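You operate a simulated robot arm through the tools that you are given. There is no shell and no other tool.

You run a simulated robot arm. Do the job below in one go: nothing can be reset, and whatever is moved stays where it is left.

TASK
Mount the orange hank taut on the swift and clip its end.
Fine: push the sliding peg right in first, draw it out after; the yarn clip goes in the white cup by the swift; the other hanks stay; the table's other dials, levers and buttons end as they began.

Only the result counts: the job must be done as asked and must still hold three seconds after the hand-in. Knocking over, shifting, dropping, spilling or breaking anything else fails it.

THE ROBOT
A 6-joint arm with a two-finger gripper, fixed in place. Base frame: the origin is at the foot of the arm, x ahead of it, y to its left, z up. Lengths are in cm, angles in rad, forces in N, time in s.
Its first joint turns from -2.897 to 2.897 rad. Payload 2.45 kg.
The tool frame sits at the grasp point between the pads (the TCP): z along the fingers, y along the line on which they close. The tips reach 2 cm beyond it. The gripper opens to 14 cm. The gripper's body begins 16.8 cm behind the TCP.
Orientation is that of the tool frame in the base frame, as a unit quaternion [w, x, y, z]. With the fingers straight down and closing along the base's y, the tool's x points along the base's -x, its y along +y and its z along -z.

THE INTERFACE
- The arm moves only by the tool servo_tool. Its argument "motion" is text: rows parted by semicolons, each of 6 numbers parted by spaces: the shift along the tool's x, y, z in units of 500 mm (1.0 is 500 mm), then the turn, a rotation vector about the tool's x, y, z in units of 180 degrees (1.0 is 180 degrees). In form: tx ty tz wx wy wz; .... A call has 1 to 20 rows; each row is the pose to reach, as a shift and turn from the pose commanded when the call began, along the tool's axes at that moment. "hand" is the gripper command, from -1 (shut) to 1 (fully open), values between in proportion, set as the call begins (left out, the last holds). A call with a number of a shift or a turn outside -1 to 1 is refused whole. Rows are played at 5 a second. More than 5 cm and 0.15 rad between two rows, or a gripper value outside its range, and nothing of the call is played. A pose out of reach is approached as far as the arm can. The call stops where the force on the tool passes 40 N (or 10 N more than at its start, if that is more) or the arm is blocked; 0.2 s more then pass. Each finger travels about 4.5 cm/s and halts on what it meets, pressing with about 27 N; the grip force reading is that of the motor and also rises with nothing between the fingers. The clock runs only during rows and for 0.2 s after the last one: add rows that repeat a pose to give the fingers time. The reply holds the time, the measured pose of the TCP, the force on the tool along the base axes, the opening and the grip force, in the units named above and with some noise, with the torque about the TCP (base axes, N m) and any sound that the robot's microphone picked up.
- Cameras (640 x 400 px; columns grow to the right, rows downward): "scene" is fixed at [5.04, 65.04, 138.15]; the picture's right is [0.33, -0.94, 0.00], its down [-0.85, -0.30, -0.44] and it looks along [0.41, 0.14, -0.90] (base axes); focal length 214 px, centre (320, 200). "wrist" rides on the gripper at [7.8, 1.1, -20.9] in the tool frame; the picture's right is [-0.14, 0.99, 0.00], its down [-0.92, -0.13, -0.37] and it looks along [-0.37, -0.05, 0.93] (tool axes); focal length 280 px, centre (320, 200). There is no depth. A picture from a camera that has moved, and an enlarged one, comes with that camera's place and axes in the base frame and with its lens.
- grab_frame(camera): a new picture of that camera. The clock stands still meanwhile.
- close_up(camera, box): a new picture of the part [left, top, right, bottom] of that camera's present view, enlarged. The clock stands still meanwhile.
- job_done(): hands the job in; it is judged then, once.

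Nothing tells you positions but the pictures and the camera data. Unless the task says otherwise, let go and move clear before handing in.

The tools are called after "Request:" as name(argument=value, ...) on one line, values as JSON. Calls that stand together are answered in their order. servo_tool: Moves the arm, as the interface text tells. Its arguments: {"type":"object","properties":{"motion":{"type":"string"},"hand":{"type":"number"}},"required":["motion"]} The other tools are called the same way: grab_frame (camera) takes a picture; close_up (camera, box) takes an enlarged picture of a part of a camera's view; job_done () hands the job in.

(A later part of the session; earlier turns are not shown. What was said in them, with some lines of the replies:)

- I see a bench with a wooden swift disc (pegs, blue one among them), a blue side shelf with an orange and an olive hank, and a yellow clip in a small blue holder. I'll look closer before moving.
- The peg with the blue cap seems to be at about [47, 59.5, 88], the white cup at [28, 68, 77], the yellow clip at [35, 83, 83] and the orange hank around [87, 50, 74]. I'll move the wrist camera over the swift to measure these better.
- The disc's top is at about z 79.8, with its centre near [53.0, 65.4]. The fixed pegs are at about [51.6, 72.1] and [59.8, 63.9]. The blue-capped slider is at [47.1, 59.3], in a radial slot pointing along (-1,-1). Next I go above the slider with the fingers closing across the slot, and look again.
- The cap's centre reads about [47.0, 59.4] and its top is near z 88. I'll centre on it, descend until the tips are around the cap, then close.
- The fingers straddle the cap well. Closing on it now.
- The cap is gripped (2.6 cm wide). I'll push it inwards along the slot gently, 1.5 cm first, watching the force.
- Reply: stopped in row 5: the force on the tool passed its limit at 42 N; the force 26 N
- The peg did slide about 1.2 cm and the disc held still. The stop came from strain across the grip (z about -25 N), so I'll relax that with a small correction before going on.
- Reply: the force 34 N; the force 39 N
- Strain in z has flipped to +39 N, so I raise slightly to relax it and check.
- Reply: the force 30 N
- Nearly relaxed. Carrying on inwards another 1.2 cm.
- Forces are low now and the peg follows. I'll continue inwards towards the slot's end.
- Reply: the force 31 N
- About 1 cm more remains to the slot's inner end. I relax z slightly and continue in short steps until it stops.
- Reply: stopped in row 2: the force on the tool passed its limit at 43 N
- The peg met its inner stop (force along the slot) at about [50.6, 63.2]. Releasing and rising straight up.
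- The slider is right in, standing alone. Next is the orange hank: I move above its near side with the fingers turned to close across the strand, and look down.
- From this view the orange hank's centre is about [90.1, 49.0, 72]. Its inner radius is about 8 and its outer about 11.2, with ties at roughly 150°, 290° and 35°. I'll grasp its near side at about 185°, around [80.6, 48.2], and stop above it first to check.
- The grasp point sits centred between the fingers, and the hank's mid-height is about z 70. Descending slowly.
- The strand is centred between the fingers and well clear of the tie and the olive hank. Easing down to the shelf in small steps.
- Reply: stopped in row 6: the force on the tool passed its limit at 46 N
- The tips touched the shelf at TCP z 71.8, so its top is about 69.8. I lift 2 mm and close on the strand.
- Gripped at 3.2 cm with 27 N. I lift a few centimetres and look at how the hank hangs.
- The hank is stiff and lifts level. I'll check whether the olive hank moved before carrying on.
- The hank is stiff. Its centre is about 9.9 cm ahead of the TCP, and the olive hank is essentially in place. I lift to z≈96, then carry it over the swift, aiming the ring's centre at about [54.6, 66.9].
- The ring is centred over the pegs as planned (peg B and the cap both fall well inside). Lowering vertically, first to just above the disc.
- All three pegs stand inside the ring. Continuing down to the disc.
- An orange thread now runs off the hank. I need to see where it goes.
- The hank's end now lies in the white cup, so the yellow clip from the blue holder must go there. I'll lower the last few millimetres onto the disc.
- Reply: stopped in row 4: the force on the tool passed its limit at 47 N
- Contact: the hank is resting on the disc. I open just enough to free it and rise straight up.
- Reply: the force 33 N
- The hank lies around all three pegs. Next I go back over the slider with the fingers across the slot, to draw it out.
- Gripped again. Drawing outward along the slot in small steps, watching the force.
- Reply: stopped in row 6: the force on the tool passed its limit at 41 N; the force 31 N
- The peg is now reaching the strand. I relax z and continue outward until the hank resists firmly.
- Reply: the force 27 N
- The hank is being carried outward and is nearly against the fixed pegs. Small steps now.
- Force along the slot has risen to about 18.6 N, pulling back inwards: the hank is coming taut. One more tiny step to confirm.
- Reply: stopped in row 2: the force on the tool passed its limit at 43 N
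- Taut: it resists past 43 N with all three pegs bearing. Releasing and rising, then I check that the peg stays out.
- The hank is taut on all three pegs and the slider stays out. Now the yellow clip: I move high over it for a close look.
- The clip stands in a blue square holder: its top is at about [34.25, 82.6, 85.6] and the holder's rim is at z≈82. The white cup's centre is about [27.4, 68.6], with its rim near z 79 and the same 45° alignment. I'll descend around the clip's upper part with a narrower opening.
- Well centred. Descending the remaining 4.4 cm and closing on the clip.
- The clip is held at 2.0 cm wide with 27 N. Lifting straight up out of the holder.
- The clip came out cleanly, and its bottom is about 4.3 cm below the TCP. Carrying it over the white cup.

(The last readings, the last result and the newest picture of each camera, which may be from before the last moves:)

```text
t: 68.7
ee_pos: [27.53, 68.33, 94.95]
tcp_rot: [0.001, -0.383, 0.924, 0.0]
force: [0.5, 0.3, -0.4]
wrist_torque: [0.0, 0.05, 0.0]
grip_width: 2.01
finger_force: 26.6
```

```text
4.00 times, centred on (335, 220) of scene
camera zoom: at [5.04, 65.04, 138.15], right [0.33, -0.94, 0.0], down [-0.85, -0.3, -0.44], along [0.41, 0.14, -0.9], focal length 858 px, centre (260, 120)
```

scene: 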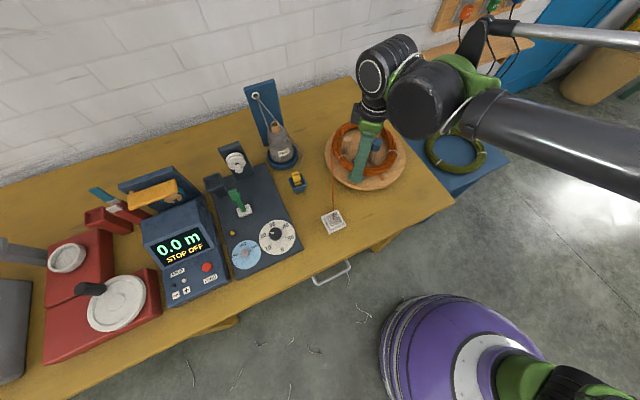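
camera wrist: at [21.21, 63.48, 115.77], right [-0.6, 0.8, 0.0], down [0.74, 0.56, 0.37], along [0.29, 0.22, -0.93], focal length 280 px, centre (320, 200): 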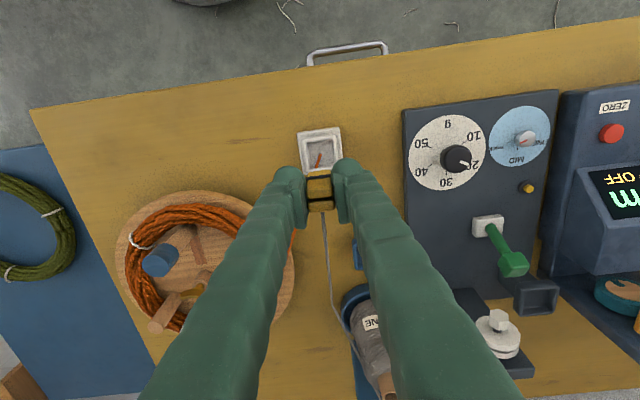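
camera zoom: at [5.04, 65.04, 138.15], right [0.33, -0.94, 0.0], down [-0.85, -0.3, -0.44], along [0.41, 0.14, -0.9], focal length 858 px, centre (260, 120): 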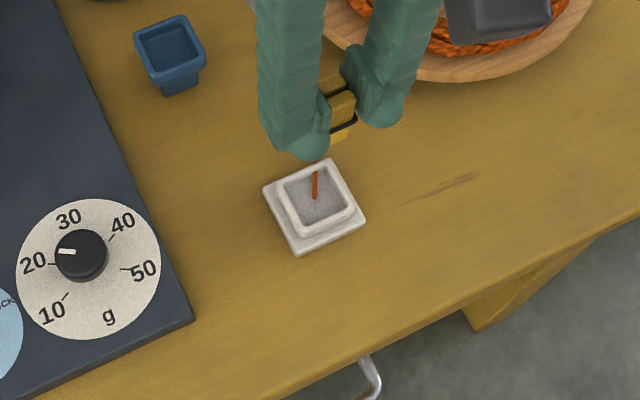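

The cup's centre lies almost straight below the clip (about [27.55, 68.5], rim z≈79). Lowering part way to compare.

Request:
servo_tool(motion="0 0 0.04 0 0 0; 0 0 0.09 0 0 0; 0 0 0.14 0 0 0; 0 0 0.19 0 0 0; 0 0 0.19 0 0 0; 0 0 0.19 0 0 0", hand=-1)

Request:
close_up(camera="wrist", box=[230, 90, 410, 240])

Request:
close_up(camera="scene", box=[305, 190, 365, 240])

```text
t: 70.1
ee_pos: [27.54, 68.59, 85.8]
tcp_rot: [0.001, -0.383, 0.924, 0.0]
force: [0.0, -0.5, 0.1]
wrist_torque: [0.02, 0.0, 0.04]
grip_width: 2.01
finger_force: 27.1
```

```text
2.67 times, centred on (320, 165) of wrist
camera zoom: at [21.31, 63.79, 106.47], right [-0.6, 0.8, 0.0], down [0.74, 0.56, 0.37], along [0.29, 0.22, -0.93], focal length 748 px, centre (320, 293)
```

zoom: 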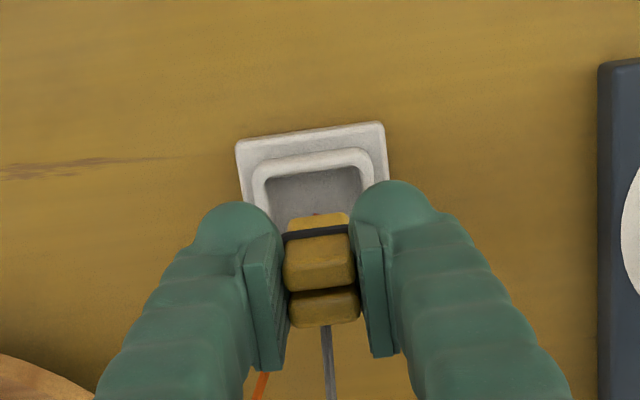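

```text
8.00 times, centred on (335, 215) of scene
camera zoom: at [5.04, 65.04, 138.15], right [0.33, -0.94, 0.0], down [-0.85, -0.3, -0.44], along [0.41, 0.14, -0.9], focal length 1716 px, centre (200, 80)
```

zoom: 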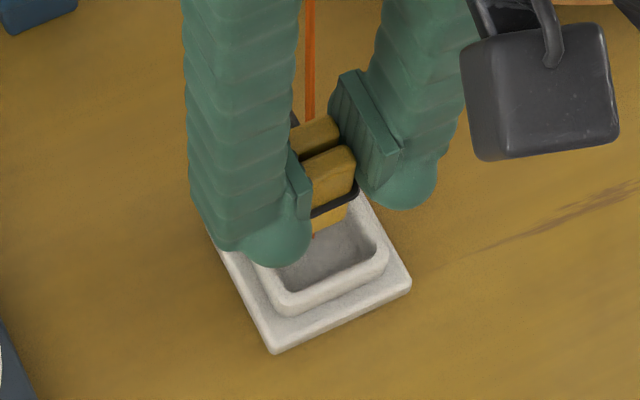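

Clip and cup agree within about 2 mm in both views. Lowering gently into the cup until it touches.

Request:
servo_tool(motion="0 0 0.012 0 0 0; 0 0 0.024 0 0 0; 0 0 0.036 0 0 0; 0 0 0.046 0 0 0; 0 0 0.054 0 0 0; 0 0 0.06 0 0 0; 0 0 0.06 0 0 0", hand=-1)

Request:
close_up(camera="wrist", box=[230, 90, 410, 240])

Request:
close_up(camera="scene", box=[305, 190, 365, 240])

```text
t: 71.7
ee_pos: [27.34, 68.81, 82.65]
tcp_rot: [0.001, -0.383, 0.924, 0.001]
force: [-0.2, 1.0, 27.0]
wrist_torque: [0.08, -0.03, -0.01]
grip_width: 2.01
finger_force: 27.1
```

```text
2.67 times, centred on (320, 165) of wrist
camera zoom: at [21.19, 63.91, 103.45], right [-0.6, 0.8, 0.0], down [0.74, 0.56, 0.37], along [0.3, 0.22, -0.93], focal length 748 px, centre (320, 293)
```

zoom: 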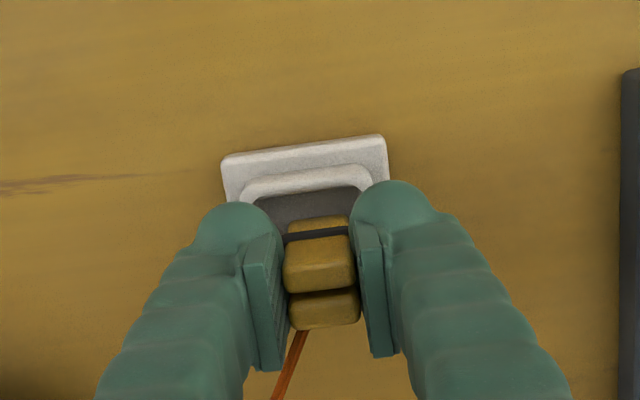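

```text
8.00 times, centred on (335, 215) of scene
camera zoom: at [5.04, 65.04, 138.15], right [0.33, -0.94, 0.0], down [-0.85, -0.3, -0.44], along [0.41, 0.14, -0.9], focal length 1716 px, centre (200, 80)
```

zoom: 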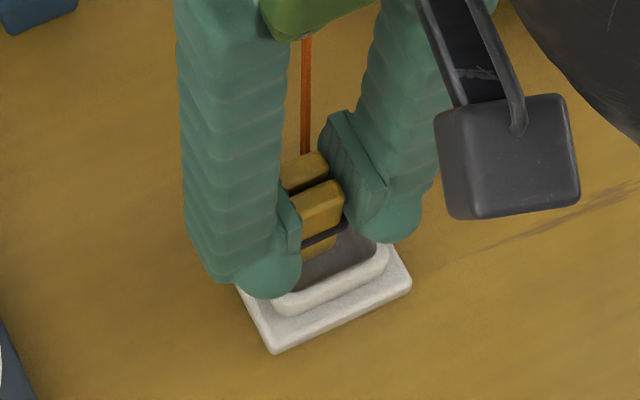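

I feel contact at TCP z 82.65, but the clip sits slightly towards the far wall of the cup. To be sure it isn't on the rim, I lift 7 mm, shift 3.5 mm towards the base side and lower again.

Request:
servo_tool(motion="0 0 -0.007 0 0 0; 0 0 -0.014 0 0 0; 0.0035 0 -0.014 0 0 0; 0.007 0 -0.014 0 0 0; 0.007 0 -0.014 0 0 0", hand=-1)

Request:
servo_tool(motion="0 0 0.003 0 0 0; 0 0 0.006 0 0 0; 0 0 0.009 0 0 0; 0 0 0.012 0 0 0; 0 0 0.015 0 0 0; 0 0 0.018 0 0 0; 0 0 0.021 0 0 0; 0 0 0.024 0 0 0", hand=-1)

Request:
close_up(camera="wrist", box=[230, 90, 410, 240])

Request:
close_up(camera="scene", box=[305, 190, 365, 240])

```text
t: 72.9
ee_pos: [27.1, 68.42, 83.2]
tcp_rot: [0.0, -0.383, 0.924, 0.001]
force: [-0.5, -0.2, -0.3]
wrist_torque: [0.0, 0.02, 0.0]
grip_width: 2.02
finger_force: 27.2
```

```text
t: 74.7
ee_pos: [27.1, 68.49, 82.03]
tcp_rot: [0.0, -0.383, 0.924, 0.0]
force: [1.6, 0.0, 27.7]
wrist_torque: [0.04, -0.05, 0.02]
grip_width: 2.01
finger_force: 27.1
```

```text
2.67 times, centred on (320, 165) of wrist
camera zoom: at [20.89, 63.57, 102.85], right [-0.6, 0.8, 0.0], down [0.74, 0.56, 0.37], along [0.29, 0.22, -0.93], focal length 748 px, centre (320, 293)
```

zoom: 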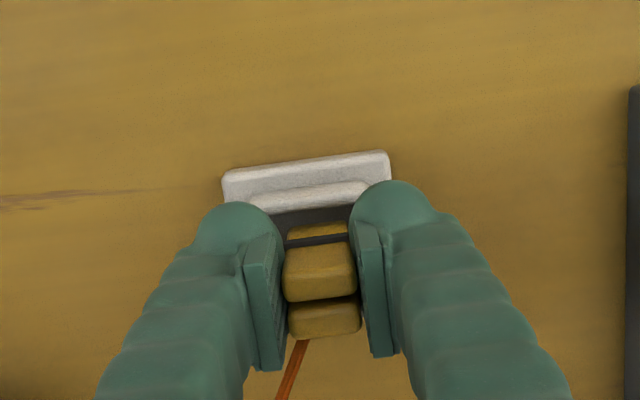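

```text
8.00 times, centred on (335, 215) of scene
camera zoom: at [5.04, 65.04, 138.15], right [0.33, -0.94, 0.0], down [-0.85, -0.3, -0.44], along [0.41, 0.14, -0.9], focal length 1716 px, centre (200, 80)
```

zoom: 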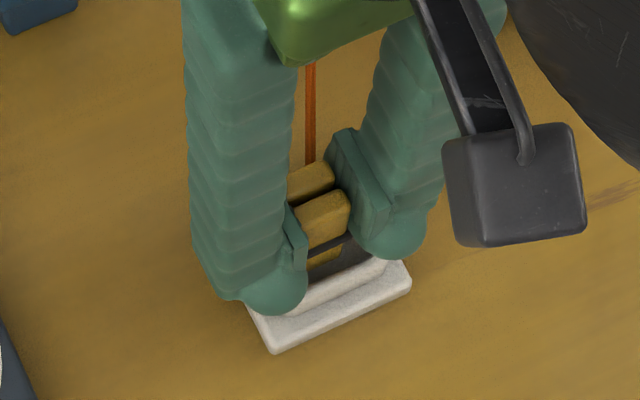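

The second press reached 6 mm lower, but the clip slid up in the grip by about that much. I'll zoom in to see whether its bottom is on the cup's floor.

Request:
close_up(camera="scene", box=[325, 203, 355, 225])

Request:
close_up(camera="wrist", box=[280, 150, 360, 210])

```text
16.00 times, centred on (340, 214) of scene
camera zoom: at [5.04, 65.04, 138.15], right [0.33, -0.94, 0.0], down [-0.85, -0.3, -0.44], along [0.41, 0.14, -0.9], focal length 3432 px, centre (0, -24)
```

zoom: 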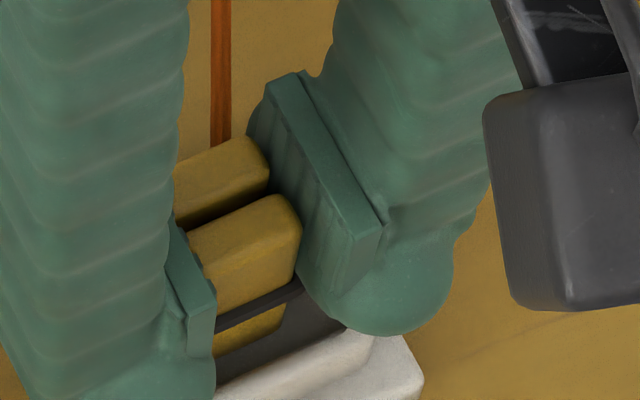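

```text
6.67 times, centred on (320, 180) of wrist
camera zoom: at [20.89, 63.57, 102.85], right [-0.6, 0.8, 0.0], down [0.74, 0.56, 0.37], along [0.29, 0.22, -0.93], focal length 1869 px, centre (320, 333)
```

zoom: 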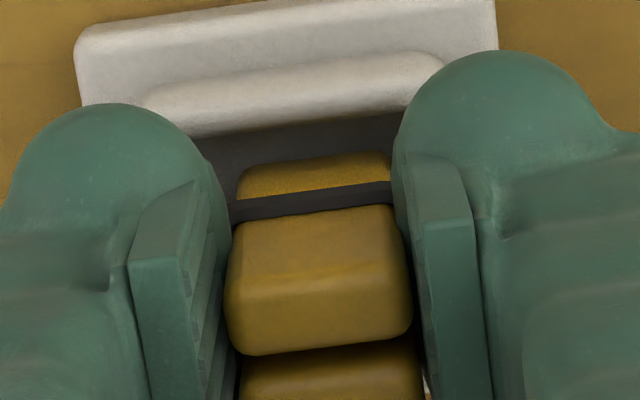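

The near gap is 0.5–0.9 cm and the total slack about 1.2 cm, so the clip's foot is inside the cup and standing on its floor. I relieve the press slightly, open and rise.

Request:
servo_tool(motion="0 0 -0.0024 0 0 0; 0 0 -0.0024 0 0 0", hand=-1)

Request:
servo_tool(motion="0 0 0 0 0 0; 0 0 0 0 0 0; 0 0 0 0 0 0; 0 0 0 0 0 0", hand=-0.3)

Request:
close_up(camera="wrist", box=[230, 90, 410, 240])

Request:
close_up(camera="scene", box=[305, 190, 365, 240])

```text
t: 75.3
ee_pos: [27.12, 68.45, 82.05]
tcp_rot: [0.001, -0.382, 0.924, 0.0]
force: [0.9, -1.4, 4.3]
wrist_torque: [-0.09, 0.03, 0.03]
grip_width: 2.02
finger_force: 27.1
```

```text
t: 76.3
ee_pos: [27.08, 68.4, 82.22]
tcp_rot: [0.001, -0.383, 0.924, 0.001]
force: [0.5, -0.1, 0.3]
wrist_torque: [-0.01, 0.02, 0.01]
grip_width: 4.88
finger_force: 0.0
```

```text
2.67 times, centred on (320, 165) of wrist
camera zoom: at [20.88, 63.65, 102.89], right [-0.6, 0.8, 0.0], down [0.74, 0.56, 0.37], along [0.29, 0.22, -0.93], focal length 748 px, centre (320, 293)
```

zoom: 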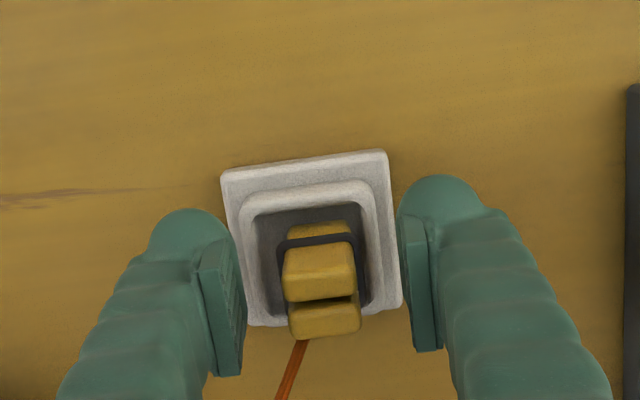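

```text
8.00 times, centred on (335, 215) of scene
camera zoom: at [5.04, 65.04, 138.15], right [0.33, -0.94, 0.0], down [-0.85, -0.3, -0.44], along [0.41, 0.14, -0.9], focal length 1716 px, centre (200, 80)
```

zoom: 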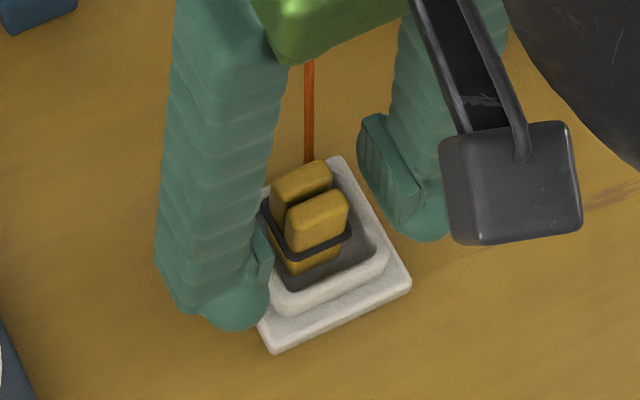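

The clip stands upright inside the white cup. Rising straight up and clear.

Request:
servo_tool(motion="0 0 -0.02 0 0 0; 0 0 -0.06 0 0 0; 0 0 -0.13 0 0 0; 0 0 -0.21 0 0 0; 0 0 -0.3 0 0 0; 0 0 -0.38 0 0 0; 0 0 -0.38 0 0 0", hand=-0.3)

Request:
grab_frame(camera="scene")

Request:
grab_frame(camera="wrist")

Request:
close_up(camera="scene", box=[305, 190, 365, 240])

Request:
close_up(camera="scene", box=[310, 115, 420, 200])

Request:
close_up(camera="scene", box=[100, 120, 320, 310])

Request:
close_up(camera="scene", box=[380, 75, 510, 185])

```text
t: 77.9
ee_pos: [27.34, 68.08, 101.19]
tcp_rot: [0.001, -0.383, 0.924, 0.0]
force: [0.1, 0.4, 0.9]
wrist_torque: [0.01, -0.01, 0.0]
grip_width: 4.9
finger_force: 0.1
```

```text
taken
```

scene: 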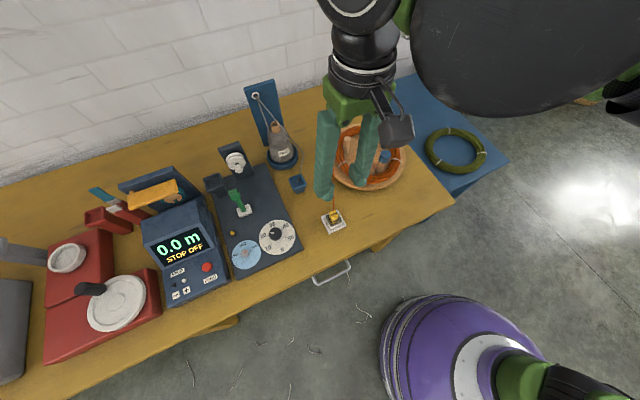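

```text
taken
camera wrist: at [21.06, 63.43, 122.0], right [-0.6, 0.8, 0.0], down [0.74, 0.56, 0.37], along [0.29, 0.22, -0.93], focal length 280 px, centre (320, 200)
```

wrist: 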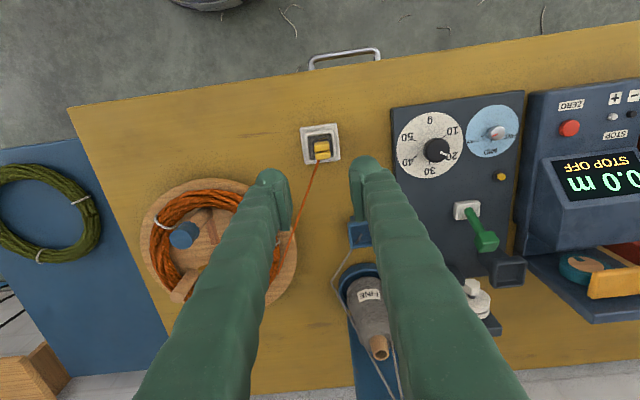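

```text
8.00 times, centred on (335, 215) of scene
camera zoom: at [5.04, 65.04, 138.15], right [0.33, -0.94, 0.0], down [-0.85, -0.3, -0.44], along [0.41, 0.14, -0.9], focal length 1716 px, centre (200, 80)
```

zoom: 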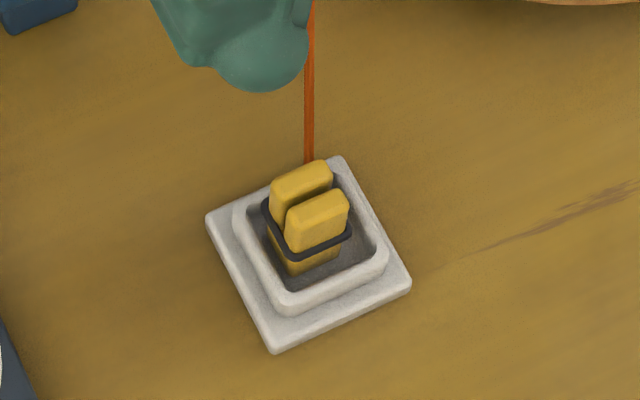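

```text
4.71 times, centred on (365, 158) of scene
camera zoom: at [5.04, 65.04, 138.15], right [0.33, -0.94, 0.0], down [-0.85, -0.3, -0.44], along [0.41, 0.14, -0.9], focal length 1009 px, centre (108, 400)
```

zoom: 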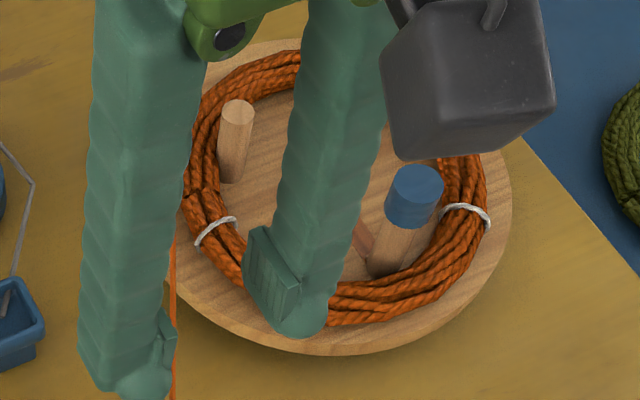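

```text
2.11 times, centred on (210, 215) of scene
camera zoom: at [5.04, 65.04, 138.15], right [0.33, -0.94, 0.0], down [-0.85, -0.3, -0.44], along [0.41, 0.14, -0.9], focal length 452 px, centre (552, 168)
```

zoom: 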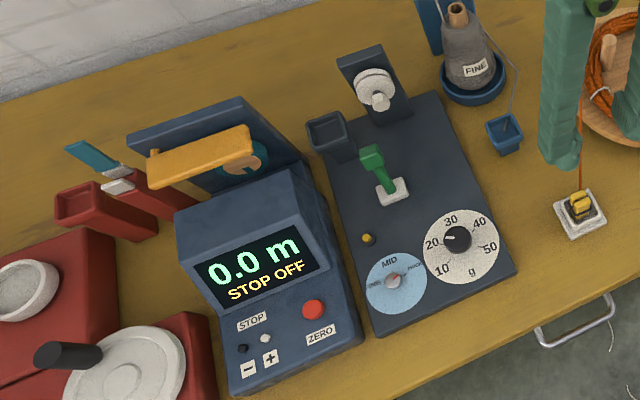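

```text
3.64 times, centred on (445, 130) of scene
camera zoom: at [5.04, 65.04, 138.15], right [0.33, -0.94, 0.0], down [-0.85, -0.3, -0.44], along [0.41, 0.14, -0.9], focal length 780 px, centre (-134, 454)
```

zoom: 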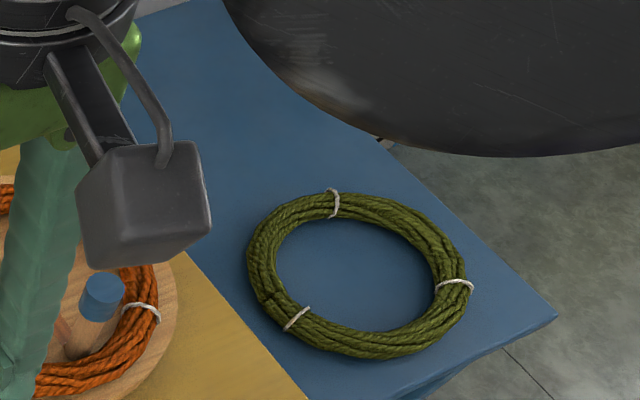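

The clip is in the cup holding the orange end, and the dials, levers and display look as they began. I move the arm well clear for one unobstructed check.

Request:
servo_tool(motion="0 0 -0.08 0 0 0; 0.01 -0.06 -0.14 0 0 0; 0.022 -0.13 -0.18 0 0 0; 0.034 -0.2 -0.21 0 0 0; 0.046 -0.27 -0.24 0 0 0; 0.058 -0.34 -0.24 0 0 0; 0.068 -0.4 -0.24 0 0 0; 0.078 -0.459 -0.24 0 0 0; 0.078 -0.459 -0.24 0 0 0", hand=-0.3)

Request:
grab_frame(camera="scene")

Request:
close_up(camera="scene", box=[280, 110, 420, 240])

Request:
grab_frame(camera="wrist")

```text
t: 79.9
ee_pos: [40.2, 49.7, 112.99]
tcp_rot: [0.0, -0.382, 0.924, 0.0]
force: [0.0, -0.8, 0.0]
wrist_torque: [-0.01, -0.03, -0.02]
grip_width: 4.92
finger_force: 0.0
```

```text
taken
```

scene: 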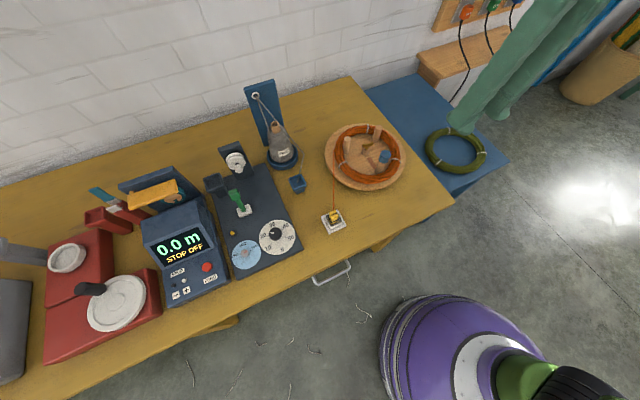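

```text
3.08 times, centred on (350, 175) of scene
camera zoom: at [5.04, 65.04, 138.15], right [0.33, -0.94, 0.0], down [-0.85, -0.3, -0.44], along [0.41, 0.14, -0.9], focal length 660 px, centre (228, 277)
```

zoom: 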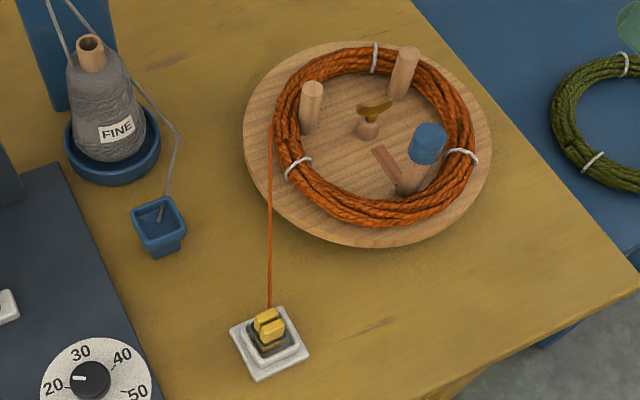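

```text
taken
camera wrist: at [34.04, 44.81, 133.83], right [-0.6, 0.8, 0.0], down [0.74, 0.56, 0.37], along [0.29, 0.22, -0.93], focal length 280 px, centre (320, 200)
```

wrist: 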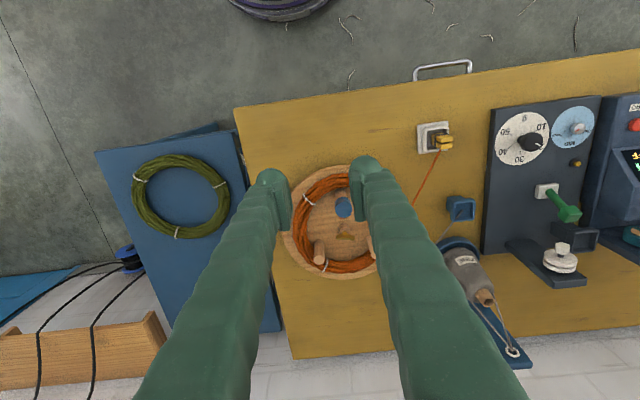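

The orange hank lies taut around the three pegs with the slider out. Its end runs to the clip standing in the white cup, and the dials, levers and cone look unchanged. The arm is clear, so I hand in.

Request:
job_done()

```text
The job is handed in.
```

The job is handed in, but I got no verdict on it. In the last pictures, the orange hank lies taut around the three pegs. Its end runs to the yarn clip, which stands upright in the white cup.

- **Sliding peg:** I pushed it in until it hit the inner end of its slot, then mounted the hank. I drew it out until the pull passed 40 N, and it stayed put after I let go.
- **Clip:** I took the yellow clip out of the blue holder by the cone. It had held the end of the gray yarn, and that end now lies in the empty holder.
- **Olive hank:** it seems to have shifted by about 3 mm while I gripped or lifted the orange one next to it. I left it there rather than risk moving it more.
- **Everything else:** the dials, levers, buttons and display look as they did at the start, and the arm is clear of the table.
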